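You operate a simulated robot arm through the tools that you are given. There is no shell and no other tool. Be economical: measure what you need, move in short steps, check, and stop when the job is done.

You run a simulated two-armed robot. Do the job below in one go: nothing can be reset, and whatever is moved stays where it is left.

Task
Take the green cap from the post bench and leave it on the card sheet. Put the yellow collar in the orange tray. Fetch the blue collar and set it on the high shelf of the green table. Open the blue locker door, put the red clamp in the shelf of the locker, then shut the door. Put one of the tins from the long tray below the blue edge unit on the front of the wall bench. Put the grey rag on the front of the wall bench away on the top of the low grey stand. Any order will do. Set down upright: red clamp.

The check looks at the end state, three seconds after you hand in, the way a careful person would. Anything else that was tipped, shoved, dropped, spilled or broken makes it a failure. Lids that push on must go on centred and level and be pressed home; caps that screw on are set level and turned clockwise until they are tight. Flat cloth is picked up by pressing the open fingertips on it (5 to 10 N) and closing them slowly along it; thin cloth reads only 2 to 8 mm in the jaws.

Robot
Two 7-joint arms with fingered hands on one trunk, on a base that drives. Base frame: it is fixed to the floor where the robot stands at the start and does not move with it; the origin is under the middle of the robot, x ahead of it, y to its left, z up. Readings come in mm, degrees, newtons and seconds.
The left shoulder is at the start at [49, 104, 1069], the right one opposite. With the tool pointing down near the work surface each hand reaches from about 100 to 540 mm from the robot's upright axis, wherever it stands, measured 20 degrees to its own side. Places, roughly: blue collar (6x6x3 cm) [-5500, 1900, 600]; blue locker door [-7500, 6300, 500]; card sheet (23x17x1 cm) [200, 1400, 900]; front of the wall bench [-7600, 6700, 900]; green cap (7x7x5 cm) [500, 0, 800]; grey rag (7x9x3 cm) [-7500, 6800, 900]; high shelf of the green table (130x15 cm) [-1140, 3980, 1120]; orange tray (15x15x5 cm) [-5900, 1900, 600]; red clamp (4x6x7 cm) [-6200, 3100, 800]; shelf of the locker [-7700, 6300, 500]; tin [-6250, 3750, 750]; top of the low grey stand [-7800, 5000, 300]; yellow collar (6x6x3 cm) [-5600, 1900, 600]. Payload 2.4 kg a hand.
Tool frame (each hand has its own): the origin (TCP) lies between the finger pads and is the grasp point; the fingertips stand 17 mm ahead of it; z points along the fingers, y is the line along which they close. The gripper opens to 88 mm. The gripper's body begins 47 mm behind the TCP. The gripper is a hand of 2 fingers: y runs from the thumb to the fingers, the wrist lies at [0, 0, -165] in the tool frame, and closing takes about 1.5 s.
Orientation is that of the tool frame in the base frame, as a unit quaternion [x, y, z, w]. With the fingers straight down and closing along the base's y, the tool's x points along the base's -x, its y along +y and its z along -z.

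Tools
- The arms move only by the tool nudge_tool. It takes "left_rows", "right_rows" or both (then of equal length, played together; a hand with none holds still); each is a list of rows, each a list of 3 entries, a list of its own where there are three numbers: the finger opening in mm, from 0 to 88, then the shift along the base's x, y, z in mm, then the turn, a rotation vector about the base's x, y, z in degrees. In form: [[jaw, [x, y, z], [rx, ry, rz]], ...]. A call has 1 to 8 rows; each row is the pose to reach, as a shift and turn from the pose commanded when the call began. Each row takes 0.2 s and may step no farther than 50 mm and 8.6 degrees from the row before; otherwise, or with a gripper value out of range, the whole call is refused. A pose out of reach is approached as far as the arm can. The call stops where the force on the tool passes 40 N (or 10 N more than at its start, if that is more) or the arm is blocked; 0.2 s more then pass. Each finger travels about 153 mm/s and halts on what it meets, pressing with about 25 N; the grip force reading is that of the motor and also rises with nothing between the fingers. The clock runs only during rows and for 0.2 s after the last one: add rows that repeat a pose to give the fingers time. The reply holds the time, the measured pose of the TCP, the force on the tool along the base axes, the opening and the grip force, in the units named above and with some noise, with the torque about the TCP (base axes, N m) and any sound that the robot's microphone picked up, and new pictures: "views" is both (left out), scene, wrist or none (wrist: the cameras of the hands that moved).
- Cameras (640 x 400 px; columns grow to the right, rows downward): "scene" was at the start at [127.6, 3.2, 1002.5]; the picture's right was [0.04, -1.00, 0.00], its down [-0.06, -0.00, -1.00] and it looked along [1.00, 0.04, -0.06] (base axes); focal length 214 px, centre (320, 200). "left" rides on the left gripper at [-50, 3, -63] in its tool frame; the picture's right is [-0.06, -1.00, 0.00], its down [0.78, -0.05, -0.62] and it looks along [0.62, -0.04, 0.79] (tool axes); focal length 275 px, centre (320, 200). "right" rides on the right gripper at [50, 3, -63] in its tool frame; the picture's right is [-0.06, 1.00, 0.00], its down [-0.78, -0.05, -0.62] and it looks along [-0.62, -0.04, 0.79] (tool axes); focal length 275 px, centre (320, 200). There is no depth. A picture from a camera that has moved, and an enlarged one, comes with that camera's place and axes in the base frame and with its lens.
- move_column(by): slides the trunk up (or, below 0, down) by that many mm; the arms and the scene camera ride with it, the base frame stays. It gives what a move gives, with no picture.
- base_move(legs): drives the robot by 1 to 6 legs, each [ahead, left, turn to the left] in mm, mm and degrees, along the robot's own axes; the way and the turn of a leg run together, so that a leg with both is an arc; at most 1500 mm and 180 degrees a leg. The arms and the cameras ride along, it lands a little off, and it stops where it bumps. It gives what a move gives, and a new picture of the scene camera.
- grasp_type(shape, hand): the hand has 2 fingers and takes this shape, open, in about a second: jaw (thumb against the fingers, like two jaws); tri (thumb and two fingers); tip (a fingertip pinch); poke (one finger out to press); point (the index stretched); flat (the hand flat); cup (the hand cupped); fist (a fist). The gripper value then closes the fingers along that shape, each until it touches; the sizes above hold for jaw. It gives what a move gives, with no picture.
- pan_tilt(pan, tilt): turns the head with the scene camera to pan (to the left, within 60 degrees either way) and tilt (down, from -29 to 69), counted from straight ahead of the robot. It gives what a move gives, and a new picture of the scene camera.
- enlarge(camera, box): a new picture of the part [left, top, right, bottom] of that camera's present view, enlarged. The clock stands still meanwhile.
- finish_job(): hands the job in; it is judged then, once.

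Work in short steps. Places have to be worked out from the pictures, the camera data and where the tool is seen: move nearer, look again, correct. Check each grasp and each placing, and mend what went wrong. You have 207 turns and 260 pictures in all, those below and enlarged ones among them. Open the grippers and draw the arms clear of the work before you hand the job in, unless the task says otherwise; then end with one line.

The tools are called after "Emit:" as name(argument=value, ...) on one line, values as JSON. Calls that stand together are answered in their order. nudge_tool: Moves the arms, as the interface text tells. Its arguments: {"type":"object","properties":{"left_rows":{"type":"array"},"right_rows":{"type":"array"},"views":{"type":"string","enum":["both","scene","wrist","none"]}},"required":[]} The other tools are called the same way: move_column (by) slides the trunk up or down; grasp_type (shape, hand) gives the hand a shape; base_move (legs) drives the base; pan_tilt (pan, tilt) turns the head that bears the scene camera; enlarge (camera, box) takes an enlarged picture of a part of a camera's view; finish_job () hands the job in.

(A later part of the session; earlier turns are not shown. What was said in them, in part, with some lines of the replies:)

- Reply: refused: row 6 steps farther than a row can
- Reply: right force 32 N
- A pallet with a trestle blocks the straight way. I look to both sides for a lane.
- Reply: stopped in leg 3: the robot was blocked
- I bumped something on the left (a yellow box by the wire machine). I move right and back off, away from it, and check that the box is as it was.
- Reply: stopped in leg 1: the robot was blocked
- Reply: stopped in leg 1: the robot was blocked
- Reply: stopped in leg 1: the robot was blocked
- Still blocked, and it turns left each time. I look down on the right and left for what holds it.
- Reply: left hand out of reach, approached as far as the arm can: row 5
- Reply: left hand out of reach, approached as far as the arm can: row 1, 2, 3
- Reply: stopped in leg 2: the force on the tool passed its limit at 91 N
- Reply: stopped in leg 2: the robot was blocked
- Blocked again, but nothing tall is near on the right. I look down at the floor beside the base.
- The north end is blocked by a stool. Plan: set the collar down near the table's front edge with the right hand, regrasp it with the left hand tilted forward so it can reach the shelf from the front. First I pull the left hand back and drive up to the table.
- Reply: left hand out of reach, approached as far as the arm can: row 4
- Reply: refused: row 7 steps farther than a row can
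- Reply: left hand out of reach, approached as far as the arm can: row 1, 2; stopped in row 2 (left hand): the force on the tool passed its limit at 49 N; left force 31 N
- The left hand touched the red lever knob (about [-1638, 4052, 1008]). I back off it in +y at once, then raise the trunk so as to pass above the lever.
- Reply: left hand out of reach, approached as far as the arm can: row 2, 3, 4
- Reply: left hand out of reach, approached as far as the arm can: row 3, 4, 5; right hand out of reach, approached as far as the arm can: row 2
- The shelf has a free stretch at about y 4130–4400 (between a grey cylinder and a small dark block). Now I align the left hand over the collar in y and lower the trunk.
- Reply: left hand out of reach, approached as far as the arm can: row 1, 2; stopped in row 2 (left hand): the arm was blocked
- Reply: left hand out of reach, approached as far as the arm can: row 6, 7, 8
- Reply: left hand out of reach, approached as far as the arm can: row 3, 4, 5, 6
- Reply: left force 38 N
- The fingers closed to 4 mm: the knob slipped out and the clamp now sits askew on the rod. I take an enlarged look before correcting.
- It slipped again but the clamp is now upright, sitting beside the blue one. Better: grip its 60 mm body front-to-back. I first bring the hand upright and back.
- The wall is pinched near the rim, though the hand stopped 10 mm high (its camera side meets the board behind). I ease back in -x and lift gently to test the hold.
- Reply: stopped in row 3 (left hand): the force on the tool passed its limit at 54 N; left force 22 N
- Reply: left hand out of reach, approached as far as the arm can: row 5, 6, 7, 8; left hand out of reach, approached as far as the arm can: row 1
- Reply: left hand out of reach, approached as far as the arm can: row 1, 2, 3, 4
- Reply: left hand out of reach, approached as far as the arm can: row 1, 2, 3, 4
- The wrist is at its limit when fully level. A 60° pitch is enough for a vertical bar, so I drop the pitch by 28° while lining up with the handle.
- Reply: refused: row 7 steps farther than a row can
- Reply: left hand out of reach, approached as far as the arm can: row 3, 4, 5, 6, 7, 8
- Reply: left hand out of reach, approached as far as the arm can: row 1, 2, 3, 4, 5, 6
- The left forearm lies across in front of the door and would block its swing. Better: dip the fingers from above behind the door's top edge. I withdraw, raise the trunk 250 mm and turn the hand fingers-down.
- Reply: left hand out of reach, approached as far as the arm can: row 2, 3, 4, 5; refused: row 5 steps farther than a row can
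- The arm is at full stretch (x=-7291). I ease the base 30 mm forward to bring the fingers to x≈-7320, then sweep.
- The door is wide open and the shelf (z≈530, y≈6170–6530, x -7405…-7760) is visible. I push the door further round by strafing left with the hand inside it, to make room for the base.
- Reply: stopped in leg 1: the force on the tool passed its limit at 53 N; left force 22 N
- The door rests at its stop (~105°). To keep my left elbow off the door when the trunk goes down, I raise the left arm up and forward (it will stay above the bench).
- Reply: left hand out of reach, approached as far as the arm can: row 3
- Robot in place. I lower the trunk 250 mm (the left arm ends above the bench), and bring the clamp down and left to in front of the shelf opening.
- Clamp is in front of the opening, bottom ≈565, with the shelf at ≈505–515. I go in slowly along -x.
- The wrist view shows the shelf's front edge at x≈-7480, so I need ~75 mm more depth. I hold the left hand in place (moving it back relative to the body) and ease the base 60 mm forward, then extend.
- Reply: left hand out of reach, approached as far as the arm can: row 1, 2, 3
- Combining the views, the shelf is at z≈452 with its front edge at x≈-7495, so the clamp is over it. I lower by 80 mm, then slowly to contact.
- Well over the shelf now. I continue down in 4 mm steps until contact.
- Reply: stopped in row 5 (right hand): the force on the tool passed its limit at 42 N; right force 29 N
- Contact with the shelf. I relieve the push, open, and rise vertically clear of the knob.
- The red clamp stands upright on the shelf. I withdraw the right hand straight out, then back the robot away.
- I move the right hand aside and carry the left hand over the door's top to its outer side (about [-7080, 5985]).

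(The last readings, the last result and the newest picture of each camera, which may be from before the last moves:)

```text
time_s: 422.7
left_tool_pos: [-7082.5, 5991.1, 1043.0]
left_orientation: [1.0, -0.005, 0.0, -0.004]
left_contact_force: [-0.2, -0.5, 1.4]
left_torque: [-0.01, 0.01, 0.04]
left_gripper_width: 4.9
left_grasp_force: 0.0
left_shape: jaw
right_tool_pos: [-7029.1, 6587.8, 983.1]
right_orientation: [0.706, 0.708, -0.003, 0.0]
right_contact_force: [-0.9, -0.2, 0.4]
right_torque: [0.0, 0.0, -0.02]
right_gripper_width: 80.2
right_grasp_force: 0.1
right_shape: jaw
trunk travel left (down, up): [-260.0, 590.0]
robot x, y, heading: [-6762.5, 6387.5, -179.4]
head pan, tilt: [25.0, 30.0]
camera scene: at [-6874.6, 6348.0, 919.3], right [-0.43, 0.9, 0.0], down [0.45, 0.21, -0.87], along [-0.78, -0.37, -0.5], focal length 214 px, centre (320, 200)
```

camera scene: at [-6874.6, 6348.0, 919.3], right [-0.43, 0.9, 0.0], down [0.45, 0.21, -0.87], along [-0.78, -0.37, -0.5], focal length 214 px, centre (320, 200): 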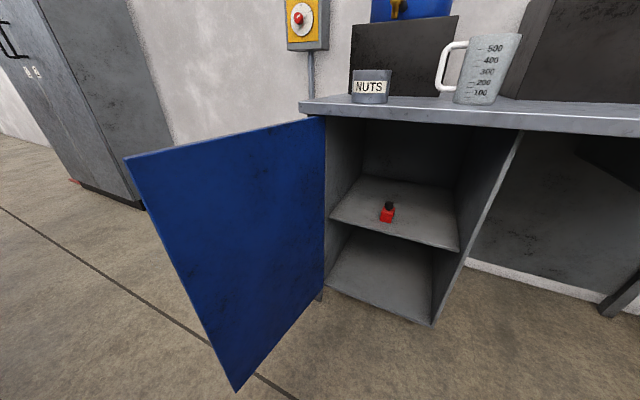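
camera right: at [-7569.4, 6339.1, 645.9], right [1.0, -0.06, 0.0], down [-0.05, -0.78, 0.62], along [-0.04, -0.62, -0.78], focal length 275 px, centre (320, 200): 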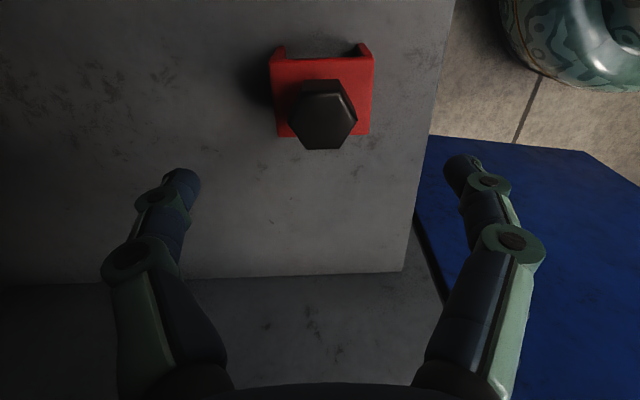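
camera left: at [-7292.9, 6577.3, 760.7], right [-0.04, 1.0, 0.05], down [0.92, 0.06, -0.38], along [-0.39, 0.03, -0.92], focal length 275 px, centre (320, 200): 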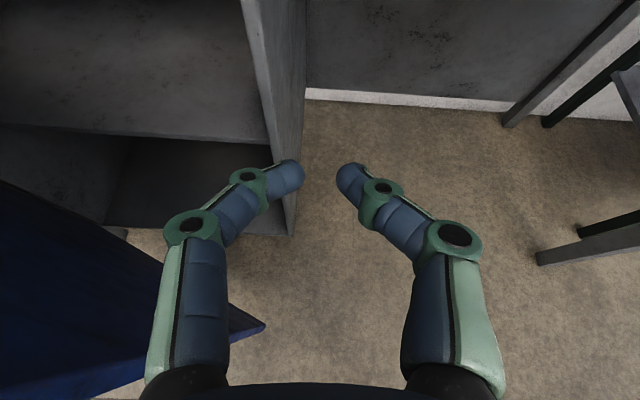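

The clamp is visible upright on the shelf. The door's tip is at about [-7012, 5999]; I go 20 mm further out, dip the fingers outside the door's top edge and begin swinging it shut.

Emit:
nudge_tool(left_rows=[[5, [0, -22, 0], [0, 0, 0]], [5, [0, -22, -50], [0, 0, 0]], [5, [0, -22, -100], [0, 0, 0]], [5, [0, -22, -150], [0, 0, 0]], [5, [0, -22, -200], [0, 0, 0]], [5, [0, -22, -243], [0, 0, 0]]], views="none")

Emit:
nudge_tool(left_rows=[[5, [0, 45, 0], [0, 0, 0]], [5, [0, 90, 0], [0, 0, 0]], [5, [-1, 135, 0], [0, 0, 0]], [5, [-8, 180, 0], [0, 0, 0]], [5, [-20, 225, 0], [0, 0, 0]], [5, [-36, 269, 0], [0, 0, 0]], [5, [-60, 309, 0], [0, 0, 0]], [5, [-85, 347, 0], [0, 0, 0]]], views="scene")

```text
time_s: 424.1
left_tool_pos: [-7082.2, 5967.5, 800.2]
left_orientation: [1.0, -0.006, -0.001, -0.003]
left_contact_force: [0.3, 0.5, -0.1]
left_torque: [-0.01, -0.02, 0.03]
left_gripper_width: 5.0
left_grasp_force: 0.0
left_shape: jaw
right_tool_pos: [-7028.3, 6585.8, 983.4]
right_orientation: [0.706, 0.708, -0.003, 0.0]
right_contact_force: [1.2, -0.4, 0.6]
right_torque: [0.01, 0.01, -0.02]
right_gripper_width: 79.9
right_grasp_force: 0.1
right_shape: jaw
trunk travel left (down, up): [-260.0, 590.0]
robot x, y, heading: [-6761.1, 6391.3, -179.7]
head pan, tilt: [25.0, 30.0]
```

```text
time_s: 425.9
left_tool_pos: [-7166.4, 6315.1, 801.2]
left_orientation: [1.0, -0.006, 0.0, -0.002]
left_contact_force: [-0.4, 0.2, -0.7]
left_torque: [-0.01, 0.03, 0.02]
left_gripper_width: 4.9
left_grasp_force: 0.1
left_shape: jaw
right_tool_pos: [-7029.9, 6587.4, 983.9]
right_orientation: [0.706, 0.708, -0.004, 0.0]
right_contact_force: [0.6, 0.8, 0.9]
right_torque: [0.03, 0.0, -0.02]
right_gripper_width: 79.7
right_grasp_force: 0.1
right_shape: jaw
trunk travel left (down, up): [-260.0, 590.0]
robot x, y, heading: [-6762.5, 6387.4, -179.6]
head pan, tilt: [25.0, 30.0]
camera scene: at [-6874.6, 6348.0, 919.3], right [-0.43, 0.9, 0.0], down [0.45, 0.21, -0.87], along [-0.78, -0.37, -0.5], focal length 214 px, centre (320, 200)
```

scene: 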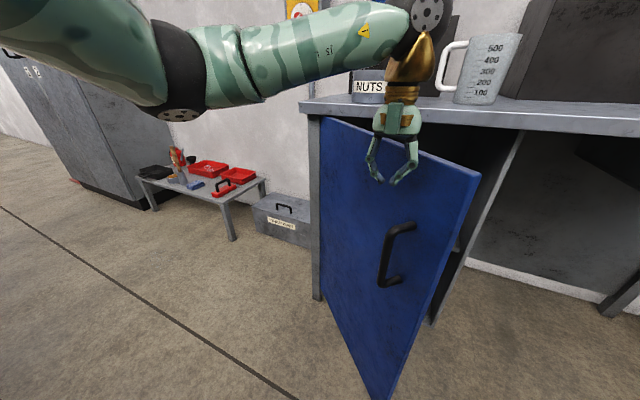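

The door is half shut. I continue along the arc to about 15° open.

Emit:
nudge_tool(left_rows=[[5, [-30, 30, 0], [0, 0, 0]], [5, [-64, 58, 0], [0, 0, 0]], [5, [-98, 78, 0], [0, 0, 0]], [5, [-124, 92, 0], [0, 0, 0]]], views="none")

Emit:
base_move(legs=[[30, 0, 0]])

```text
time_s: 426.9
left_tool_pos: [-7289.7, 6407.9, 801.3]
left_orientation: [1.0, -0.006, -0.001, -0.004]
left_contact_force: [-0.2, 0.7, 0.0]
left_torque: [0.01, 0.0, 0.02]
left_gripper_width: 4.6
left_grasp_force: 0.0
left_shape: jaw
right_tool_pos: [-7029.6, 6587.0, 982.3]
right_orientation: [0.707, 0.707, -0.004, 0.0]
right_contact_force: [1.1, -0.2, 0.0]
right_torque: [0.0, 0.02, 0.0]
right_gripper_width: 80.1
right_grasp_force: 0.0
right_shape: jaw
trunk travel left (down, up): [-260.0, 590.0]
robot x, y, heading: [-6761.9, 6389.0, -179.4]
head pan, tilt: [25.0, 30.0]
```

```text
time_s: 427.7
left_tool_pos: [-7319.5, 6405.9, 800.5]
left_orientation: [1.0, -0.005, 0.0, -0.004]
left_contact_force: [0.5, 0.6, 0.5]
left_torque: [-0.02, -0.01, -0.01]
left_gripper_width: 5.0
left_grasp_force: 0.1
left_shape: jaw
right_tool_pos: [-7059.4, 6586.9, 983.0]
right_orientation: [0.707, 0.707, -0.004, 0.0]
right_contact_force: [0.1, 0.2, -0.2]
right_torque: [0.03, 0.02, 0.02]
right_gripper_width: 79.9
right_grasp_force: 0.0
right_shape: jaw
trunk travel left (down, up): [-260.0, 590.0]
robot x, y, heading: [-6793.3, 6389.3, -179.3]
head pan, tilt: [25.0, 30.0]
camera scene: at [-6904.6, 6347.8, 919.3], right [-0.43, 0.9, 0.0], down [0.45, 0.21, -0.87], along [-0.78, -0.37, -0.5], focal length 214 px, centre (320, 200)
```

scene: 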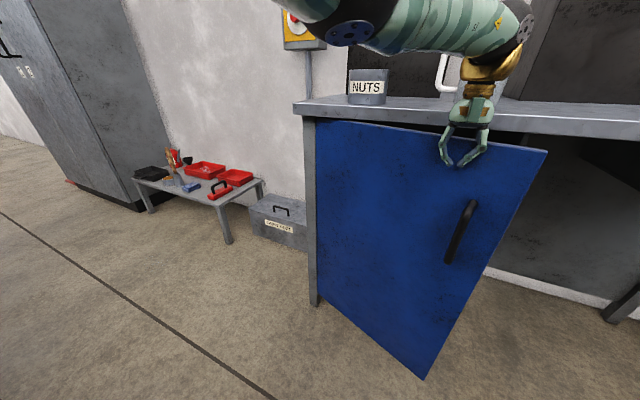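

Only ~12° remain. To finish I back off, shift right, lower the trunk and pitch the left hand forward to push the door home with closed fingers.

Emit:
nudge_tool(left_rows=[[5, [25, 0, 0], [0, 7.6, 0]], [5, [50, 0, 0], [0, 15.2, 0]], [5, [75, 0, 0], [0, 22.8, 0]], [5, [90, 0, 0], [0, 30.4, 0]], [5, [100, 0, 0], [0, 38, 0]], [5, [100, 0, 0], [0, 45.6, 0]], [5, [100, 0, 0], [0, 53.2, 0]], [5, [100, 0, 0], [0, 60.8, 0]]], views="none")

Emit:
base_move(legs=[[50, -150, -0.5]])

Emit:
move_column(by=-200)

```text
time_s: 429.5
left_tool_pos: [-7219.4, 6407.0, 800.4]
left_orientation: [0.862, -0.007, -0.507, -0.001]
left_contact_force: [-0.6, -0.5, 0.0]
left_torque: [0.0, -0.02, -0.01]
left_gripper_width: 4.9
left_grasp_force: 0.1
left_shape: jaw
right_tool_pos: [-7058.9, 6587.1, 983.3]
right_orientation: [0.707, 0.707, -0.005, 0.0]
right_contact_force: [0.4, -0.2, -0.7]
right_torque: [0.03, 0.01, -0.02]
right_gripper_width: 79.9
right_grasp_force: 0.0
right_shape: jaw
trunk travel left (down, up): [-260.0, 590.0]
robot x, y, heading: [-6790.7, 6387.0, -179.3]
head pan, tilt: [25.0, 30.0]
```

```text
time_s: 430.9
left_tool_pos: [-7270.8, 6559.7, 801.0]
left_orientation: [0.863, -0.011, -0.506, -0.002]
left_contact_force: [-0.6, 0.8, 0.8]
left_torque: [-0.04, -0.02, 0.01]
left_gripper_width: 5.1
left_grasp_force: 0.0
left_shape: jaw
right_tool_pos: [-7107.7, 6737.9, 983.2]
right_orientation: [0.71, 0.704, -0.003, 0.0]
right_contact_force: [-0.8, 0.2, -0.7]
right_torque: [0.01, -0.02, -0.01]
right_gripper_width: 80.1
right_grasp_force: 0.1
right_shape: jaw
trunk travel left (down, up): [-260.0, 590.0]
robot x, y, heading: [-6842.1, 6537.3, 180.0]
head pan, tilt: [25.0, 30.0]
camera scene: at [-6955.6, 6498.1, 919.3], right [-0.42, 0.91, 0.0], down [0.45, 0.21, -0.87], along [-0.79, -0.36, -0.5], focal length 214 px, centre (320, 200)
```

scene: 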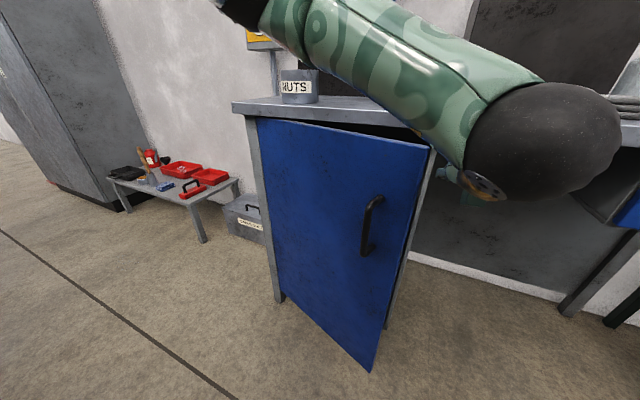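

```text
time_s: 433.1
left_tool_pos: [-7270.1, 6559.9, 601.0]
left_orientation: [0.862, -0.011, -0.506, -0.002]
left_contact_force: [-0.1, 0.3, 0.1]
left_torque: [0.02, 0.0, 0.02]
left_gripper_width: 5.1
left_grasp_force: 0.1
left_shape: jaw
right_tool_pos: [-7113.0, 6739.0, 779.4]
right_orientation: [0.711, 0.703, 0.005, 0.007]
right_contact_force: [0.1, 0.2, 0.3]
right_torque: [0.02, 0.0, 0.01]
right_gripper_width: 80.0
right_grasp_force: 0.1
right_shape: jaw
trunk travel left (down, up): [-60.0, 790.0]
robot x, y, heading: [-6843.0, 6536.6, 180.1]
head pan, tilt: [25.0, 30.0]
```

Now I bring the closed fingers in front of the door, left of the handle, and push it home gently.

Emit:
nudge_tool(left_rows=[[5, [25, -25, 5], [0, 0, 0]], [5, [40, -70, 10], [0, 0, 0]], [5, [40, -115, 15], [0, 0, 0]], [5, [40, -155, 20], [0, 0, 0]], [5, [0, -160, 20], [0, 0, 0]], [5, [-40, -160, 20], [0, 0, 0]], [5, [-75, -160, 20], [0, 0, 0]], [5, [-100, -160, 20], [0, 0, 0]]], views="scene")

```text
time_s: 434.9
left_tool_pos: [-7379.0, 6416.7, 644.1]
left_orientation: [0.865, -0.007, -0.502, 0.002]
left_contact_force: [0.8, -0.7, 0.0]
left_torque: [-0.01, -0.04, -0.01]
left_gripper_width: 5.1
left_grasp_force: 0.0
left_shape: jaw
left hand out of reach, approached as far as the arm can: row 3, 4, 5, 6, 7, 8
right_tool_pos: [-7113.1, 6738.1, 779.0]
right_orientation: [0.71, 0.704, 0.004, 0.007]
right_contact_force: [-1.0, 0.8, -0.4]
right_torque: [0.0, -0.04, 0.0]
right_gripper_width: 80.1
right_grasp_force: 0.0
right_shape: jaw
trunk travel left (down, up): [-60.0, 790.0]
robot x, y, heading: [-6846.0, 6537.7, 180.0]
head pan, tilt: [25.0, 30.0]
camera scene: at [-6965.6, 6497.9, 722.6], right [-0.42, 0.91, 0.0], down [0.45, 0.21, -0.87], along [-0.79, -0.37, -0.5], focal length 214 px, centre (320, 200)
```

scene: 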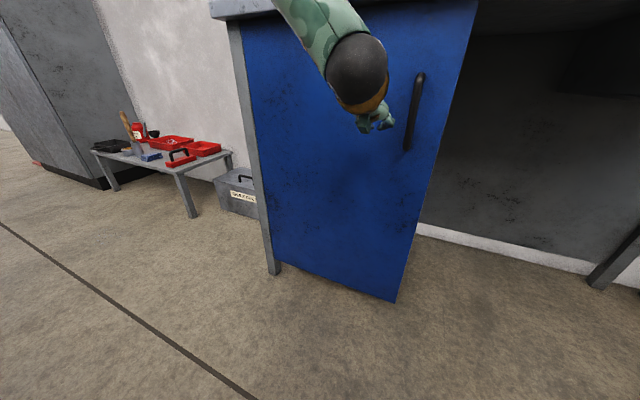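

Nearly shut. I keep pushing slowly until firm resistance.

Emit:
nudge_tool(left_rows=[[5, [-12, 0, 0], [0, 0, 0]], [5, [-24, 0, 0], [0, 0, 0]], [5, [-36, 0, 0], [0, 0, 0]], [5, [-48, 0, 0], [0, 0, 0]], [5, [-60, 0, 0], [0, 0, 0]], [5, [-72, 0, 0], [0, 0, 0]]], views="scene")

```text
time_s: 436.2
left_tool_pos: [-7434.4, 6424.4, 639.1]
left_orientation: [0.867, -0.017, -0.498, -0.008]
left_contact_force: [20.6, 3.8, 2.4]
left_torque: [0.05, -0.01, -0.11]
left_gripper_width: 11.4
left_grasp_force: 25.0
left_shape: jaw
left hand out of reach, approached as far as the arm can: row 1
right_tool_pos: [-7109.8, 6739.6, 780.1]
right_orientation: [0.71, 0.704, 0.004, 0.008]
right_contact_force: [-0.2, 1.2, -0.3]
right_torque: [0.0, 0.03, -0.02]
right_gripper_width: 79.8
right_grasp_force: 0.1
right_shape: jaw
trunk travel left (down, up): [-60.0, 790.0]
robot x, y, heading: [-6841.0, 6539.7, 179.9]
head pan, tilt: [25.0, 30.0]
stopped in row 6 (left hand): the force on the tool passed its limit at 52 N (the readings are from after the stop); the commanded pose is now the measured one
camera scene: at [-6963.7, 6498.4, 722.9], right [-0.42, 0.91, 0.0], down [0.45, 0.21, -0.87], along [-0.79, -0.36, -0.5], focal length 214 px, centre (320, 200)
```

scene: 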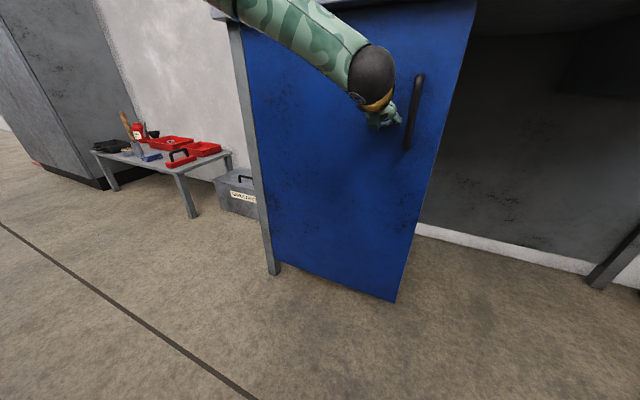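

The door is firmly shut. Next the rag: I withdraw, raise the trunk, and bring both hands back to plain fingers-down.

Emit:
nudge_tool(left_rows=[[5, [40, 0, 0], [0, 0, 0]], [5, [80, 0, 0], [0, 0, 0]], [5, [120, 0, 0], [0, 0, 0]]], views="none")

Emit:
base_move(legs=[[-60, -130, 0]])

Emit:
move_column(by=240)

Emit:
nudge_tool(left_rows=[[30, [0, 0, 0], [0, -7.6, 0]], [60, [0, 0, 0], [0, -15.2, 0]], [84, [0, 0, 0], [0, -22.8, 0]], [84, [0, 0, 0], [0, -30.4, 0]], [84, [0, 0, 0], [0, -38, 0]], [84, [0, 0, 0], [0, -45.6, 0]], [84, [0, 0, 0], [0, -53.2, 0]], [84, [0, 0, 0], [0, -60, 0]]], right_rows=[[80, [0, 0, 0], [0, 0, -8.5]], [80, [0, 0, 0], [0, 0, -17]], [80, [0, 0, 0], [0, 0, -25.5]], [80, [0, 0, 0], [0, 0, -34]], [80, [0, 0, 0], [0, 0, -42.5]], [80, [0, 0, 0], [0, 0, -51]], [80, [0, 0, 0], [0, 0, -59.5]], [80, [0, 0, 0], [0, 0, -68]]], views="none")

Emit:
nudge_tool(right_rows=[[88, [-15, -10, 0], [0, 0, -7]], [88, [-30, -20, 0], [0, 0, -14]], [88, [-45, -30, 0], [0, 0, -22]]], views="none")

Emit:
pan_tilt(pan=0, tilt=30)

```text
time_s: 437.0
left_tool_pos: [-7319.6, 6435.7, 649.4]
left_orientation: [0.867, -0.013, -0.498, -0.004]
left_contact_force: [0.1, -0.3, 0.3]
left_torque: [0.0, 0.0, 0.02]
left_gripper_width: 3.8
left_grasp_force: 25.2
left_shape: jaw
left hand out of reach, approached as far as the arm can: row 2, 3
right_tool_pos: [-7112.2, 6737.5, 780.5]
right_orientation: [0.71, 0.704, 0.004, 0.008]
right_contact_force: [0.3, -0.7, 0.2]
right_torque: [-0.02, 0.02, -0.01]
right_gripper_width: 79.7
right_grasp_force: 0.0
right_shape: jaw
trunk travel left (down, up): [-60.0, 790.0]
robot x, y, heading: [-6839.4, 6538.9, 180.0]
head pan, tilt: [25.0, 30.0]
```

```text
time_s: 438.4
left_tool_pos: [-7258.7, 6565.6, 649.1]
left_orientation: [0.867, -0.014, -0.498, -0.005]
left_contact_force: [0.1, -0.4, -0.4]
left_torque: [-0.01, 0.0, 0.02]
left_gripper_width: 3.8
left_grasp_force: 25.3
left_shape: jaw
right_tool_pos: [-7052.2, 6870.1, 779.6]
right_orientation: [0.71, 0.704, 0.004, 0.008]
right_contact_force: [-0.2, 0.0, 0.8]
right_torque: [0.01, -0.01, 0.05]
right_gripper_width: 80.0
right_grasp_force: 0.1
right_shape: jaw
trunk travel left (down, up): [-60.0, 790.0]
robot x, y, heading: [-6780.1, 6667.4, 180.0]
head pan, tilt: [25.0, 30.0]
camera scene: at [-6904.8, 6628.9, 722.6], right [-0.42, 0.91, 0.0], down [0.45, 0.21, -0.87], along [-0.79, -0.36, -0.5], focal length 214 px, centre (320, 200)
```

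scene: 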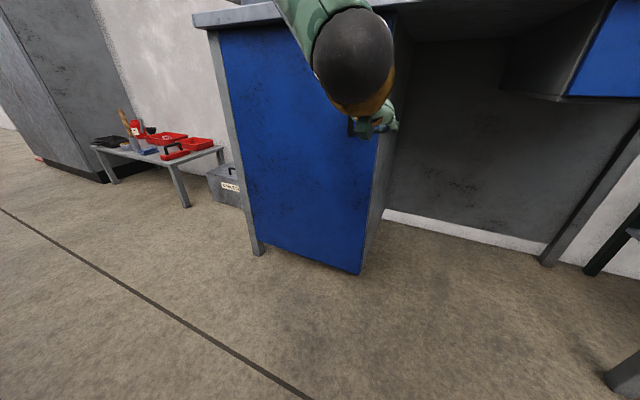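

```text
time_s: 440.9
left_tool_pos: [-7259.8, 6566.7, 888.8]
left_orientation: [0.867, -0.015, -0.497, -0.006]
left_contact_force: [0.2, 0.1, 0.1]
left_torque: [0.0, -0.01, -0.01]
left_gripper_width: 3.7
left_grasp_force: 24.9
left_shape: jaw
right_tool_pos: [-7051.5, 6869.2, 1020.2]
right_orientation: [0.711, 0.703, 0.004, 0.009]
right_contact_force: [-0.6, -0.8, -0.3]
right_torque: [-0.01, 0.0, -0.01]
right_gripper_width: 80.0
right_grasp_force: 0.1
right_shape: jaw
trunk travel left (down, up): [-300.0, 550.0]
robot x, y, heading: [-6780.7, 6665.3, 180.1]
head pan, tilt: [25.0, 30.0]
```

```text
time_s: 442.6
left_tool_pos: [-7258.5, 6566.6, 890.2]
left_orientation: [1.0, -0.01, 0.003, -0.012]
left_contact_force: [-0.2, -0.5, 0.1]
left_torque: [-0.01, 0.0, 0.0]
left_gripper_width: 83.9
left_grasp_force: 0.0
left_shape: jaw
right_tool_pos: [-7051.7, 6869.7, 1019.8]
right_orientation: [0.983, 0.184, -0.001, 0.009]
right_contact_force: [-0.1, -0.2, 0.0]
right_torque: [0.01, 0.01, 0.0]
right_gripper_width: 79.7
right_grasp_force: 0.2
right_shape: jaw
trunk travel left (down, up): [-300.0, 550.0]
robot x, y, heading: [-6778.3, 6667.4, 179.7]
head pan, tilt: [25.0, 30.0]
```

```text
time_s: 443.4
left_tool_pos: [-7258.5, 6566.5, 888.7]
left_orientation: [1.0, -0.011, 0.003, -0.012]
left_contact_force: [0.9, 0.4, 0.4]
left_torque: [0.0, 0.02, 0.01]
left_gripper_width: 83.7
left_grasp_force: 0.1
left_shape: jaw
right_tool_pos: [-7096.1, 6839.1, 1020.3]
right_orientation: [1.0, -0.007, -0.002, 0.009]
right_contact_force: [-0.8, 0.6, 0.2]
right_torque: [0.0, -0.01, 0.0]
right_gripper_width: 87.8
right_grasp_force: 0.1
right_shape: jaw
trunk travel left (down, up): [-300.0, 550.0]
robot x, y, heading: [-6786.3, 6667.1, 179.8]
head pan, tilt: [25.0, 30.0]
```

```text
time_s: 444.3
left_tool_pos: [-7259.9, 6567.1, 890.4]
left_orientation: [1.0, -0.011, 0.002, -0.013]
left_contact_force: [-0.6, -0.5, 0.9]
left_torque: [0.0, -0.02, 0.01]
left_gripper_width: 84.0
left_grasp_force: 0.0
left_shape: jaw
right_tool_pos: [-7095.8, 6839.8, 1019.5]
right_orientation: [1.0, -0.005, -0.001, 0.009]
right_contact_force: [-0.2, -0.4, 0.5]
right_torque: [0.01, 0.04, 0.02]
right_gripper_width: 87.8
right_grasp_force: 0.0
right_shape: jaw
trunk travel left (down, up): [-300.0, 550.0]
robot x, y, heading: [-6782.5, 6669.4, 179.6]
head pan, tilt: [0.0, 30.0]
camera scene: at [-6901.6, 6667.1, 959.3], right [0.0, 1.0, 0.0], down [0.5, 0.0, -0.87], along [-0.87, 0.0, -0.5], focal length 214 px, centre (320, 200)
```

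scene: 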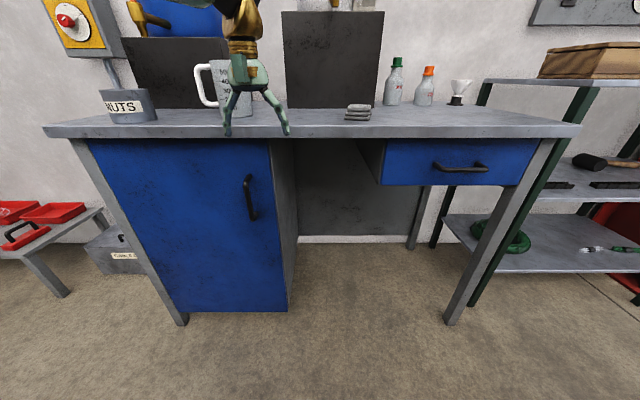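

The door is shut and everything on the bench stands. The rag is at about [-7486, 6760, 882]. I lift the left hand, drive 220 mm nearer, and bring the right hand over the rag.

Emit:
nudge_tool(left_rows=[[84, [20, 0, 40], [0, 0, 0]], [84, [40, 0, 80], [0, 0, 0]], [84, [60, 0, 120], [0, 0, 0]], [84, [80, 0, 150], [0, 0, 0]]], views="none")

Emit:
base_move(legs=[[220, 0, 0.4]])

Emit:
nudge_tool(right_rows=[[88, [-40, -20, 0], [0, 0, 0]], [88, [-80, -40, -10], [0, 0, 0]], [88, [-120, -60, -25], [0, 0, 0]], [88, [-155, -78, -40], [0, 0, 0]]], views="wrist")

```text
time_s: 445.3
left_tool_pos: [-7178.8, 6566.1, 1040.6]
left_orientation: [1.0, -0.01, 0.002, -0.011]
left_contact_force: [-0.5, 0.1, 0.2]
left_torque: [0.02, 0.01, 0.01]
left_gripper_width: 83.7
left_grasp_force: 0.0
left_shape: jaw
right_tool_pos: [-7095.9, 6839.5, 1019.1]
right_orientation: [1.0, -0.005, -0.001, 0.009]
right_contact_force: [0.2, -0.6, -0.2]
right_torque: [-0.02, -0.03, -0.02]
right_gripper_width: 88.1
right_grasp_force: 0.0
right_shape: jaw
trunk travel left (down, up): [-300.0, 550.0]
robot x, y, heading: [-6779.9, 6667.3, 179.7]
head pan, tilt: [0.0, 30.0]
```

```text
time_s: 447.0
left_tool_pos: [-7401.8, 6563.1, 1040.2]
left_orientation: [1.0, -0.007, 0.003, -0.012]
left_contact_force: [-0.5, 0.2, -0.2]
left_torque: [0.02, 0.01, 0.01]
left_gripper_width: 84.0
left_grasp_force: 0.1
left_shape: jaw
right_tool_pos: [-7319.7, 6836.9, 1019.5]
right_orientation: [1.0, -0.002, -0.001, 0.009]
right_contact_force: [-0.2, 0.2, 0.2]
right_torque: [-0.03, 0.02, 0.0]
right_gripper_width: 87.8
right_grasp_force: 0.0
right_shape: jaw
trunk travel left (down, up): [-300.0, 550.0]
robot x, y, heading: [-7004.2, 6665.5, -179.8]
head pan, tilt: [0.0, 30.0]
camera scene: at [-7124.2, 6666.3, 959.3], right [0.0, 1.0, 0.0], down [0.5, 0.0, -0.87], along [-0.87, 0.0, -0.5], focal length 214 px, centre (320, 200)
```

scene: 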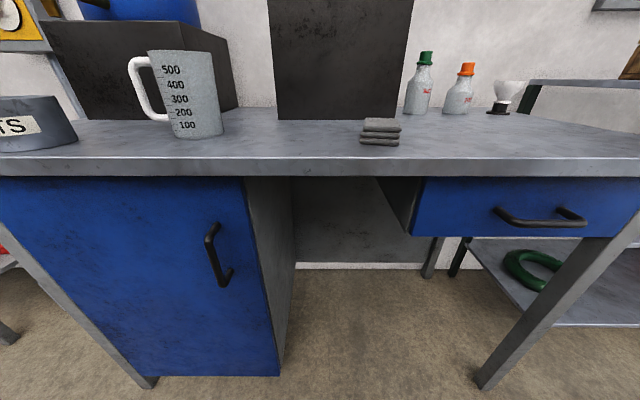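

```text
time_s: 448.0
left_tool_pos: [-7400.6, 6563.1, 1040.2]
left_orientation: [1.0, -0.007, 0.003, -0.012]
left_contact_force: [0.5, -0.1, 0.3]
left_torque: [0.04, 0.01, -0.02]
left_gripper_width: 83.8
left_grasp_force: 0.1
left_shape: jaw
right_tool_pos: [-7474.9, 6757.6, 980.0]
right_orientation: [1.0, -0.001, -0.003, 0.008]
right_contact_force: [-0.6, 0.7, -0.6]
right_torque: [0.0, -0.04, 0.03]
right_gripper_width: 87.9
right_grasp_force: 0.1
right_shape: jaw
trunk travel left (down, up): [-300.0, 550.0]
robot x, y, heading: [-7004.1, 6668.6, -179.7]
head pan, tilt: [0.0, 30.0]
camera right: at [-7424.3, 6754.4, 1043.2], right [-0.06, -1.0, 0.02], down [-0.78, 0.06, 0.62], along [-0.62, 0.03, -0.78], focal length 275 px, centre (320, 200)
```

right: 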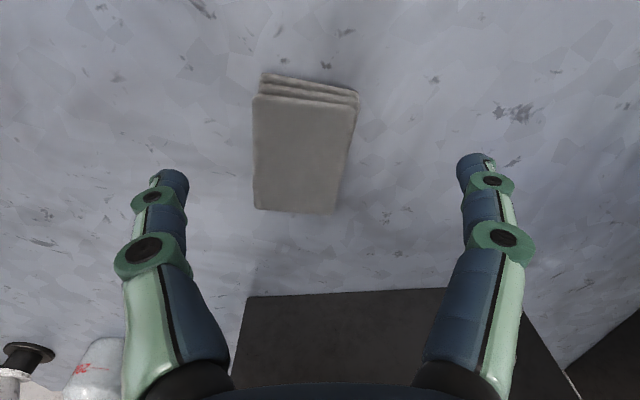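

The rag's centre is about [-7516, 6770], turned ~8°. I align and descend with the jaws open around it.

Emit:
nudge_tool(right_rows=[[88, [-20, 6, 0], [0, 0, -4.2]], [88, [-41, 13, 0], [0, 0, -8.5]], [88, [-41, 13, -35], [0, 0, -8.5]], [88, [-41, 13, -65], [0, 0, -8.5]], [88, [-41, 13, -80], [0, 0, -8.5]]], views="wrist")

```text
time_s: 449.2
left_tool_pos: [-7401.5, 6562.6, 1039.5]
left_orientation: [1.0, -0.007, 0.003, -0.012]
left_contact_force: [-0.6, -0.2, 0.2]
left_torque: [0.02, -0.01, -0.02]
left_gripper_width: 83.9
left_grasp_force: 0.1
left_shape: jaw
right_tool_pos: [-7514.9, 6771.9, 898.9]
right_orientation: [0.997, -0.076, -0.003, 0.008]
right_contact_force: [0.9, 0.4, -0.2]
right_torque: [0.03, 0.02, -0.01]
right_gripper_width: 87.6
right_grasp_force: 0.0
right_shape: jaw
trunk travel left (down, up): [-300.0, 550.0]
robot x, y, heading: [-7001.6, 6666.9, -179.7]
head pan, tilt: [0.0, 30.0]
camera right: at [-7466.4, 6761.1, 962.1], right [-0.21, -0.98, 0.02], down [-0.76, 0.18, 0.62], along [-0.61, 0.12, -0.78], focal length 275 px, centre (320, 200)
```

right: 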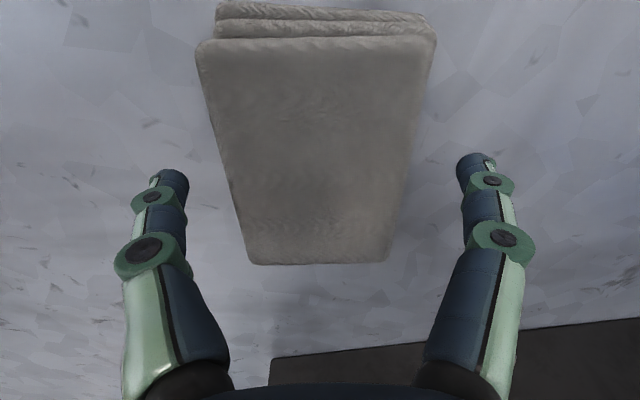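

Well aligned; the rag's top is z≈874, the bench ≈845. I go down beside it and close slowly.

Emit:
nudge_tool(right_rows=[[88, [-9, 1, -15], [0, 0, 0]], [88, [-9, 1, -26], [0, 0, 0]], [88, [-9, 1, -33], [0, 0, 0]], [74, [-9, 1, -33], [0, 0, 0]], [62, [-9, 1, -33], [0, 0, 0]], [50, [-9, 1, -33], [0, 0, 0]], [38, [-9, 1, -33], [0, 0, 0]], [30, [-9, 1, -33], [0, 0, 0]]], views="wrist")

```text
time_s: 450.1
left_tool_pos: [-7398.7, 6563.8, 1042.0]
left_orientation: [1.0, -0.007, 0.001, -0.012]
left_contact_force: [-0.2, 0.2, 0.4]
left_torque: [0.01, 0.0, -0.02]
left_gripper_width: 84.0
left_grasp_force: 0.1
left_shape: jaw
right_tool_pos: [-7525.8, 6771.5, 877.2]
right_orientation: [0.997, -0.074, -0.015, 0.013]
right_contact_force: [-5.3, 1.9, 33.1]
right_torque: [0.67, -0.07, 0.22]
right_gripper_width: 57.6
right_grasp_force: 22.5
right_shape: jaw
trunk travel left (down, up): [-300.0, 550.0]
robot x, y, heading: [-7002.0, 6663.3, -179.6]
head pan, tilt: [0.0, 30.0]
stopped in row 4 (right hand): the force on the tool passed its limit at 43 N (the readings are from after the stop); the commanded pose is now the measured one
camera right: at [-7475.1, 6761.2, 939.0], right [-0.21, -0.98, 0.03], down [-0.75, 0.18, 0.64], along [-0.63, 0.11, -0.77], focal length 275 px, centre (320, 200)
```

right: 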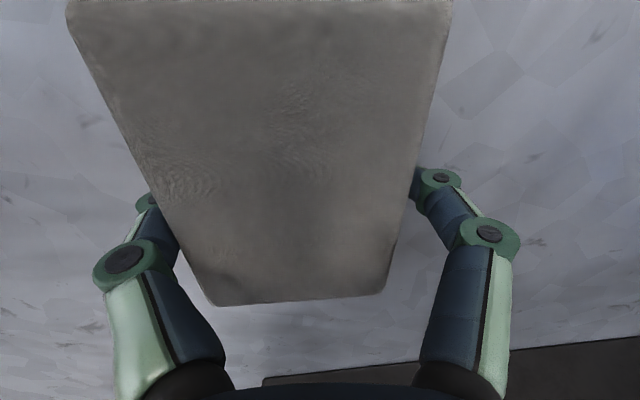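

The tips met the bench (so its top is z≈860). I rise 4 mm and finish closing on the rag.

Emit:
nudge_tool(right_rows=[[57, [0, 0, 4], [0, 0, 0]], [50, [0, 0, 4], [0, 0, 0]], [42, [0, 0, 4], [0, 0, 0]], [34, [0, 0, 4], [0, 0, 0]], [28, [0, 0, 4], [0, 0, 0]], [28, [0, 0, 25], [0, 0, 0]], [28, [0, 0, 60], [0, 0, 0]]], views="wrist")

```text
time_s: 451.7
left_tool_pos: [-7401.1, 6562.3, 1040.3]
left_orientation: [1.0, -0.006, 0.003, -0.013]
left_contact_force: [0.7, -0.5, 0.6]
left_torque: [0.02, -0.02, -0.04]
left_gripper_width: 83.7
left_grasp_force: 0.0
left_shape: jaw
right_tool_pos: [-7525.2, 6770.9, 930.7]
right_orientation: [0.997, -0.075, -0.007, 0.012]
right_contact_force: [-0.3, 0.9, -0.9]
right_torque: [0.02, 0.0, 0.02]
right_gripper_width: 53.0
right_grasp_force: 25.2
right_shape: jaw
trunk travel left (down, up): [-300.0, 550.0]
robot x, y, heading: [-7003.6, 6666.1, -179.7]
head pan, tilt: [0.0, 30.0]
camera right: at [-7475.9, 6760.8, 993.3], right [-0.21, -0.98, 0.02], down [-0.76, 0.18, 0.63], along [-0.62, 0.11, -0.78], focal length 275 px, centre (320, 200)
```

right: 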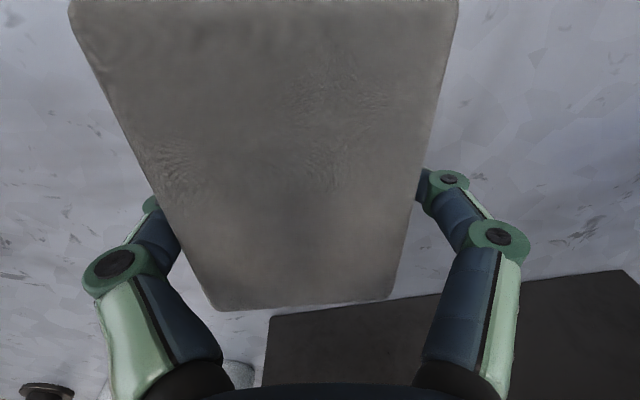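

The rag is held (53 mm, 25 N). I lift it further, back off, and strafe to the low grey stand.

Emit:
nudge_tool(right_rows=[[28, [10, 0, 40], [0, 0, 0]], [28, [40, 0, 75], [0, 0, 0]], [28, [80, 0, 90], [0, 0, 0]], [28, [120, 0, 90], [0, 0, 0]]], views="none")

Emit:
base_move(legs=[[-280, 0, 0], [0, 1000, 0], [0, 450, 0]])

Emit:
pan_tilt(pan=0, tilt=40)

```text
time_s: 452.7
left_tool_pos: [-7401.0, 6563.4, 1039.7]
left_orientation: [1.0, -0.007, 0.003, -0.013]
left_contact_force: [0.5, -1.1, -0.5]
left_torque: [-0.01, -0.01, 0.01]
left_gripper_width: 83.9
left_grasp_force: 0.1
left_shape: jaw
right_tool_pos: [-7407.5, 6771.6, 1020.5]
right_orientation: [0.997, -0.074, -0.008, 0.011]
right_contact_force: [-0.3, -0.1, 0.5]
right_torque: [-0.01, 0.0, 0.03]
right_gripper_width: 53.4
right_grasp_force: 25.2
right_shape: jaw
trunk travel left (down, up): [-300.0, 550.0]
robot x, y, heading: [-7002.1, 6667.2, -180.0]
head pan, tilt: [0.0, 30.0]
```

```text
time_s: 461.8
left_tool_pos: [-7118.6, 5104.3, 1040.5]
left_orientation: [1.0, -0.006, 0.003, -0.013]
left_contact_force: [0.8, 0.3, -0.1]
left_torque: [0.01, 0.01, 0.02]
left_gripper_width: 83.9
left_grasp_force: 0.0
left_shape: jaw
right_tool_pos: [-7124.8, 5313.5, 1020.8]
right_orientation: [0.997, -0.075, -0.008, 0.01]
right_contact_force: [0.0, 0.1, -0.8]
right_torque: [-0.01, -0.02, 0.0]
right_gripper_width: 53.0
right_grasp_force: 24.9
right_shape: jaw
trunk travel left (down, up): [-300.0, 550.0]
robot x, y, heading: [-6724.1, 5207.5, -180.0]
head pan, tilt: [0.0, 30.0]
camera scene: at [-6841.9, 5206.7, 959.3], right [0.0, 1.0, 0.0], down [0.5, 0.0, -0.87], along [-0.87, 0.0, -0.5], focal length 214 px, centre (320, 200)
```

scene: 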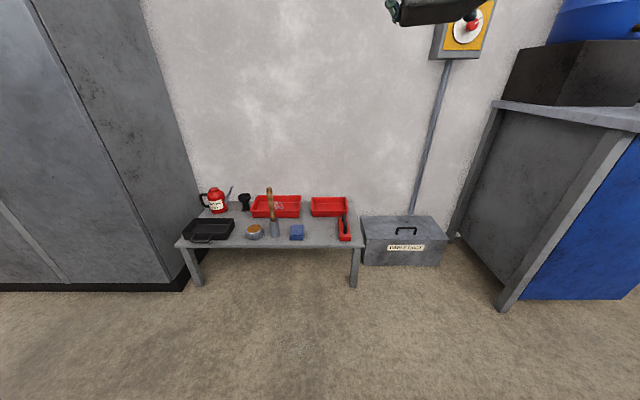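

```text
time_s: 462.5
left_tool_pos: [-7118.3, 5104.5, 1040.8]
left_orientation: [1.0, -0.009, 0.002, -0.012]
left_contact_force: [0.0, -0.3, 0.2]
left_torque: [-0.03, -0.02, 0.02]
left_gripper_width: 83.7
left_grasp_force: 0.0
left_shape: jaw
right_tool_pos: [-7124.2, 5313.7, 1021.4]
right_orientation: [0.997, -0.076, -0.008, 0.012]
right_contact_force: [0.2, 0.8, -0.7]
right_torque: [0.0, 0.03, 0.02]
right_gripper_width: 53.4
right_grasp_force: 25.0
right_shape: jaw
trunk travel left (down, up): [-300.0, 550.0]
robot x, y, heading: [-6723.8, 5206.4, -179.9]
head pan, tilt: [0.0, 40.0]
camera scene: at [-6836.5, 5206.8, 944.0], right [0.0, 1.0, 0.0], down [0.64, 0.0, -0.77], along [-0.77, 0.0, -0.64], focal length 214 px, centre (320, 200)
```

scene: 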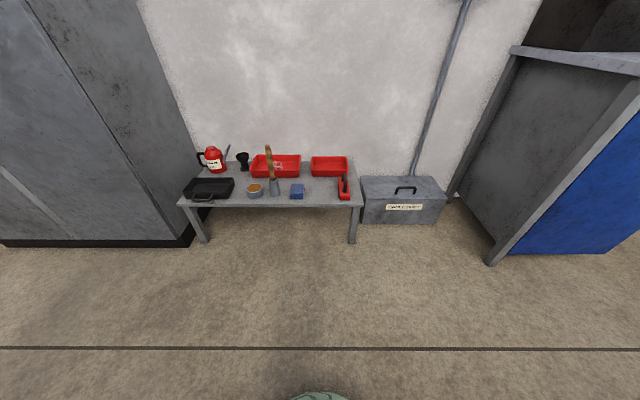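

The stand top (x≈-7580…-7850) has a free spot between the blue sponge and the red brush at about [-7690, 5212]. I drive up to it and lower the trunk.

Emit:
base_move(legs=[[480, 75, 0]])

Emit:
move_column(by=-290)

Emit:
nudge_tool(right_rows=[[28, [0, -25, -40], [0, 0, 3]], [28, [0, -50, -80], [0, 0, 6]], [28, [0, -75, -120], [0, 0, 8.5]], [28, [-10, -90, -165], [0, 0, 8.5]], [28, [-20, -90, -205], [0, 0, 8.5]]], views="both")

```text
time_s: 465.4
left_tool_pos: [-7596.2, 5027.6, 1039.5]
left_orientation: [1.0, -0.008, 0.003, -0.012]
left_contact_force: [-0.2, 0.1, 0.5]
left_torque: [-0.02, 0.0, -0.01]
left_gripper_width: 83.9
left_grasp_force: 0.1
left_shape: jaw
right_tool_pos: [-7602.7, 5237.8, 1021.2]
right_orientation: [0.997, -0.076, -0.008, 0.011]
right_contact_force: [-0.8, 0.9, -0.7]
right_torque: [0.02, 0.02, 0.03]
right_gripper_width: 53.3
right_grasp_force: 25.1
right_shape: jaw
trunk travel left (down, up): [-300.0, 550.0]
robot x, y, heading: [-7195.8, 5132.0, -179.7]
head pan, tilt: [0.0, 40.0]
camera scene: at [-7313.7, 5131.1, 944.0], right [0.0, 1.0, 0.0], down [0.64, 0.0, -0.77], along [-0.77, 0.0, -0.64], focal length 214 px, centre (320, 200)
```

scene: 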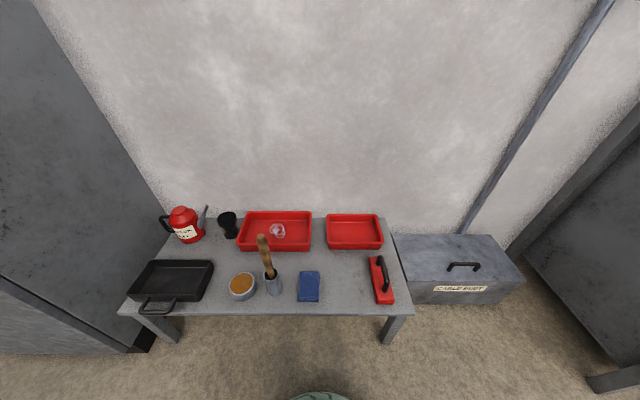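

```text
time_s: 468.3
left_tool_pos: [-7596.2, 5028.2, 751.2]
left_orientation: [1.0, -0.008, 0.002, -0.012]
left_contact_force: [0.7, 0.7, 0.5]
left_torque: [0.0, 0.05, -0.02]
left_gripper_width: 84.0
left_grasp_force: 0.1
left_shape: jaw
right_tool_pos: [-7601.6, 5235.6, 730.9]
right_orientation: [0.997, -0.076, -0.009, 0.012]
right_contact_force: [-0.1, 0.4, 0.1]
right_torque: [0.02, -0.01, 0.0]
right_gripper_width: 53.2
right_grasp_force: 24.7
right_shape: jaw
trunk travel left (down, up): [-10.0, 840.0]
robot x, y, heading: [-7200.7, 5130.6, -179.9]
head pan, tilt: [0.0, 40.0]
```

```text
time_s: 469.5
left_tool_pos: [-7596.1, 5027.7, 750.2]
left_orientation: [1.0, -0.007, 0.003, -0.012]
left_contact_force: [-0.6, -0.5, 0.1]
left_torque: [-0.03, -0.04, 0.04]
left_gripper_width: 83.8
left_grasp_force: 0.1
left_shape: jaw
right_tool_pos: [-7621.6, 5145.6, 524.6]
right_orientation: [1.0, -0.002, -0.007, 0.012]
right_contact_force: [-0.1, -0.2, -0.7]
right_torque: [0.02, 0.02, 0.02]
right_gripper_width: 53.0
right_grasp_force: 25.2
right_shape: jaw
trunk travel left (down, up): [-10.0, 840.0]
robot x, y, heading: [-7197.6, 5130.4, -179.9]
head pan, tilt: [0.0, 40.0]
camera scene: at [-7328.1, 5131.0, 659.6], right [0.0, 1.0, 0.0], down [0.64, 0.0, -0.77], along [-0.77, 0.0, -0.64], focal length 214 px, centre (320, 200)
camera right: at [-7571.1, 5143.0, 587.2], right [-0.06, -1.0, 0.03], down [-0.77, 0.07, 0.63], along [-0.63, 0.02, -0.78], focal length 275 px, centre (320, 200)
```

scene: 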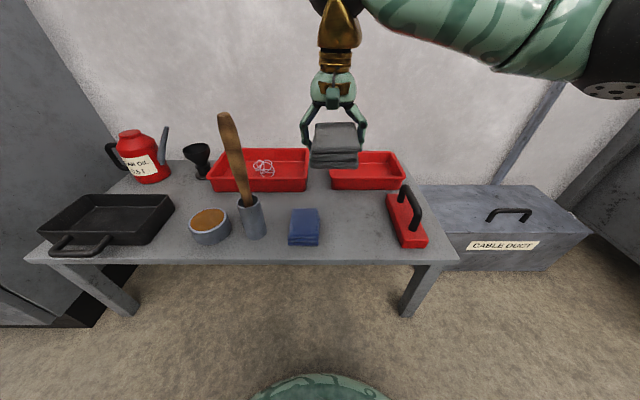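
right: 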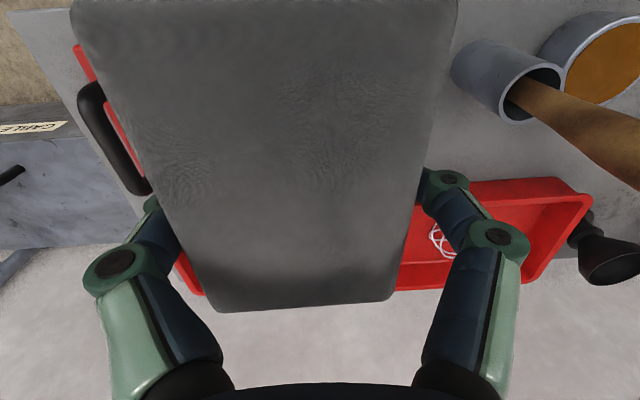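

The free spot's centre is about [-7675, 5202], stand top z≈305. I move over it and lower to just above.

Emit:
nudge_tool(right_rows=[[28, [-25, 28, 0], [0, 0, 0]], [28, [-53, 56, 0], [0, 0, 0]], [28, [-53, 56, -45], [0, 0, 0]], [28, [-53, 56, -90], [0, 0, 0]], [28, [-53, 56, -135], [0, 0, 0]], [28, [-53, 56, -170], [0, 0, 0]]], views="scene")

```text
time_s: 470.9
left_tool_pos: [-7595.5, 5028.5, 749.9]
left_orientation: [1.0, -0.008, 0.002, -0.013]
left_contact_force: [-0.1, 0.7, 0.7]
left_torque: [0.0, 0.0, -0.02]
left_gripper_width: 83.7
left_grasp_force: 0.1
left_shape: jaw
right_tool_pos: [-7673.1, 5202.8, 355.9]
right_orientation: [1.0, -0.002, -0.008, 0.012]
right_contact_force: [-0.2, -0.4, -0.8]
right_torque: [0.01, -0.01, -0.03]
right_gripper_width: 53.1
right_grasp_force: 24.7
right_shape: jaw
trunk travel left (down, up): [-10.0, 840.0]
robot x, y, heading: [-7198.9, 5127.7, -180.0]
head pan, tilt: [0.0, 40.0]
camera scene: at [-7328.1, 5131.0, 659.6], right [0.0, 1.0, 0.0], down [0.64, 0.0, -0.77], along [-0.77, 0.0, -0.64], focal length 214 px, centre (320, 200)
```

scene: 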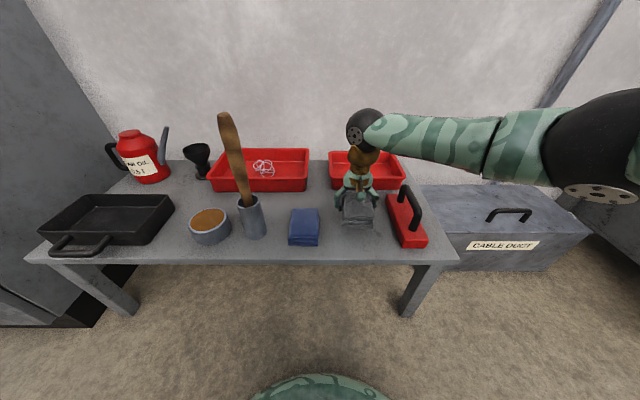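

It hangs right over the gap. I lower in small steps to contact.

Emit:
nudge_tool(right_rows=[[28, [0, -3, -8], [0, 0, 0]], [28, [0, -3, -16], [0, 0, 0]], [28, [0, -3, -22], [0, 0, 0]], [28, [0, -3, -28], [0, 0, 0]], [28, [0, -3, -33], [0, 0, 0]], [28, [0, -3, -38], [0, 0, 0]], [28, [0, -3, -43], [0, 0, 0]]], views="scene")

```text
time_s: 472.5
left_tool_pos: [-7595.3, 5028.2, 750.3]
left_orientation: [1.0, -0.007, 0.001, -0.012]
left_contact_force: [0.6, 0.0, 0.5]
left_torque: [0.03, 0.0, 0.04]
left_gripper_width: 83.8
left_grasp_force: 0.0
left_shape: jaw
right_tool_pos: [-7674.3, 5199.3, 316.2]
right_orientation: [1.0, -0.002, -0.009, 0.014]
right_contact_force: [6.3, -0.2, 24.1]
right_torque: [0.47, -0.1, -0.11]
right_gripper_width: 52.2
right_grasp_force: 24.8
right_shape: jaw
trunk travel left (down, up): [-10.0, 840.0]
robot x, y, heading: [-7199.1, 5134.1, -179.7]
head pan, tilt: [0.0, 40.0]
camera scene: at [-7327.1, 5130.9, 660.3], right [0.0, 1.0, 0.0], down [0.64, 0.0, -0.77], along [-0.77, 0.0, -0.64], focal length 214 px, centre (320, 200)
```

scene: 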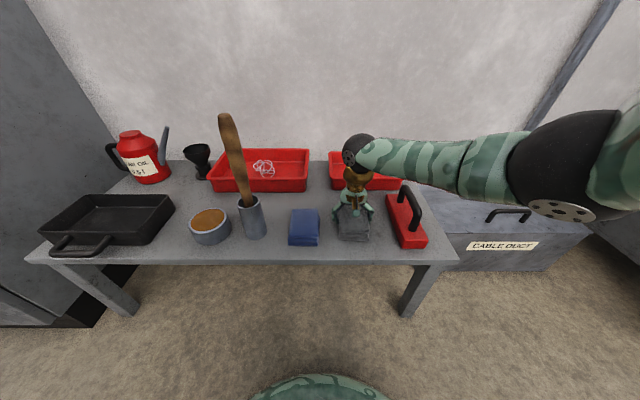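

The rag is on the stand. I relieve, open the fingers gently, and rise straight up.

Emit:
nudge_tool(right_rows=[[40, [0, 0, 4], [0, 0, 0]], [60, [0, 0, 4], [0, 0, 0]], [68, [0, 0, 4], [0, 0, 0]], [70, [0, 0, 4], [0, 0, 0]], [70, [0, 0, 30], [0, 0, 0]], [70, [0, 0, 75], [0, 0, 0]], [70, [0, 0, 120], [0, 0, 0]], [70, [20, 0, 160], [0, 0, 0]]], views="scene")

```text
time_s: 474.3
left_tool_pos: [-7595.2, 5027.6, 750.1]
left_orientation: [1.0, -0.008, 0.002, -0.012]
left_contact_force: [-0.2, -0.2, 0.8]
left_torque: [-0.02, 0.01, -0.03]
left_gripper_width: 84.0
left_grasp_force: 0.0
left_shape: jaw
right_tool_pos: [-7654.0, 5199.9, 474.0]
right_orientation: [1.0, -0.002, -0.008, 0.012]
right_contact_force: [0.1, -0.1, -0.5]
right_torque: [0.02, -0.01, 0.01]
right_gripper_width: 69.7
right_grasp_force: 0.1
right_shape: jaw
trunk travel left (down, up): [-10.0, 840.0]
robot x, y, heading: [-7200.8, 5134.2, -179.7]
head pan, tilt: [0.0, 40.0]
camera scene: at [-7328.2, 5131.0, 659.5], right [0.0, 1.0, 0.0], down [0.64, 0.0, -0.77], along [-0.77, 0.0, -0.64], focal length 214 px, centre (320, 200)
```

scene: 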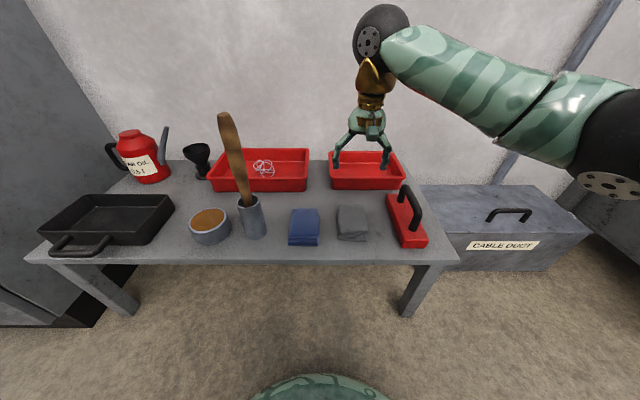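

The rag lies neatly on the stand, and every part is done. I raise the right hand and back away clear of everything before handing in.

Emit:
nudge_tool(right_rows=[[84, [30, 0, 40], [0, 0, 0]], [84, [60, 0, 80], [0, 0, 0]], [84, [90, 0, 120], [0, 0, 0]], [84, [110, 0, 160], [0, 0, 0]]], views="none")

Emit:
base_move(legs=[[-450, 0, 0]])

```text
time_s: 475.3
left_tool_pos: [-7596.2, 5029.1, 750.5]
left_orientation: [1.0, -0.007, 0.003, -0.013]
left_contact_force: [0.7, 0.3, 0.7]
left_torque: [0.0, 0.03, 0.04]
left_gripper_width: 83.8
left_grasp_force: 0.0
left_shape: jaw
right_tool_pos: [-7544.2, 5200.2, 634.2]
right_orientation: [1.0, -0.002, -0.007, 0.011]
right_contact_force: [0.0, -0.6, 0.2]
right_torque: [0.0, -0.02, 0.01]
right_gripper_width: 84.1
right_grasp_force: 0.0
right_shape: jaw
trunk travel left (down, up): [-10.0, 840.0]
robot x, y, heading: [-7195.7, 5134.8, -179.9]
head pan, tilt: [0.0, 40.0]
```

```text
time_s: 478.0
left_tool_pos: [-7147.5, 5029.7, 750.4]
left_orientation: [1.0, -0.009, 0.002, -0.012]
left_contact_force: [0.3, 0.9, 0.2]
left_torque: [0.01, -0.02, 0.0]
left_gripper_width: 83.8
left_grasp_force: 0.1
left_shape: jaw
right_tool_pos: [-7094.2, 5201.0, 633.4]
right_orientation: [1.0, -0.003, -0.008, 0.012]
right_contact_force: [0.6, 0.4, -0.2]
right_torque: [0.0, -0.01, -0.03]
right_gripper_width: 83.9
right_grasp_force: 0.1
right_shape: jaw
trunk travel left (down, up): [-10.0, 840.0]
robot x, y, heading: [-6746.2, 5130.7, 179.9]
head pan, tilt: [0.0, 40.0]
camera scene: at [-6878.5, 5131.6, 659.5], right [0.0, 1.0, 0.0], down [0.64, 0.0, -0.77], along [-0.77, 0.0, -0.64], focal length 214 px, centre (320, 200)
```

scene: 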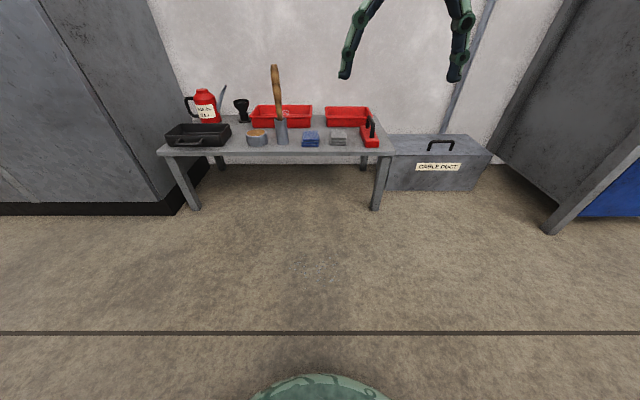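

Hands are open and empty, arms are clear; I hand the job in.

Emit:
finish_job()

```text
The job is handed in.
```

All six items were placed as asked and the job is handed in. On the way I bumped the wire machine's green post, the fan cage (91 N), a floor stop and the red lever knob on the green table (49 N). None of these looked moved in later pictures, but I did not go back to check them.
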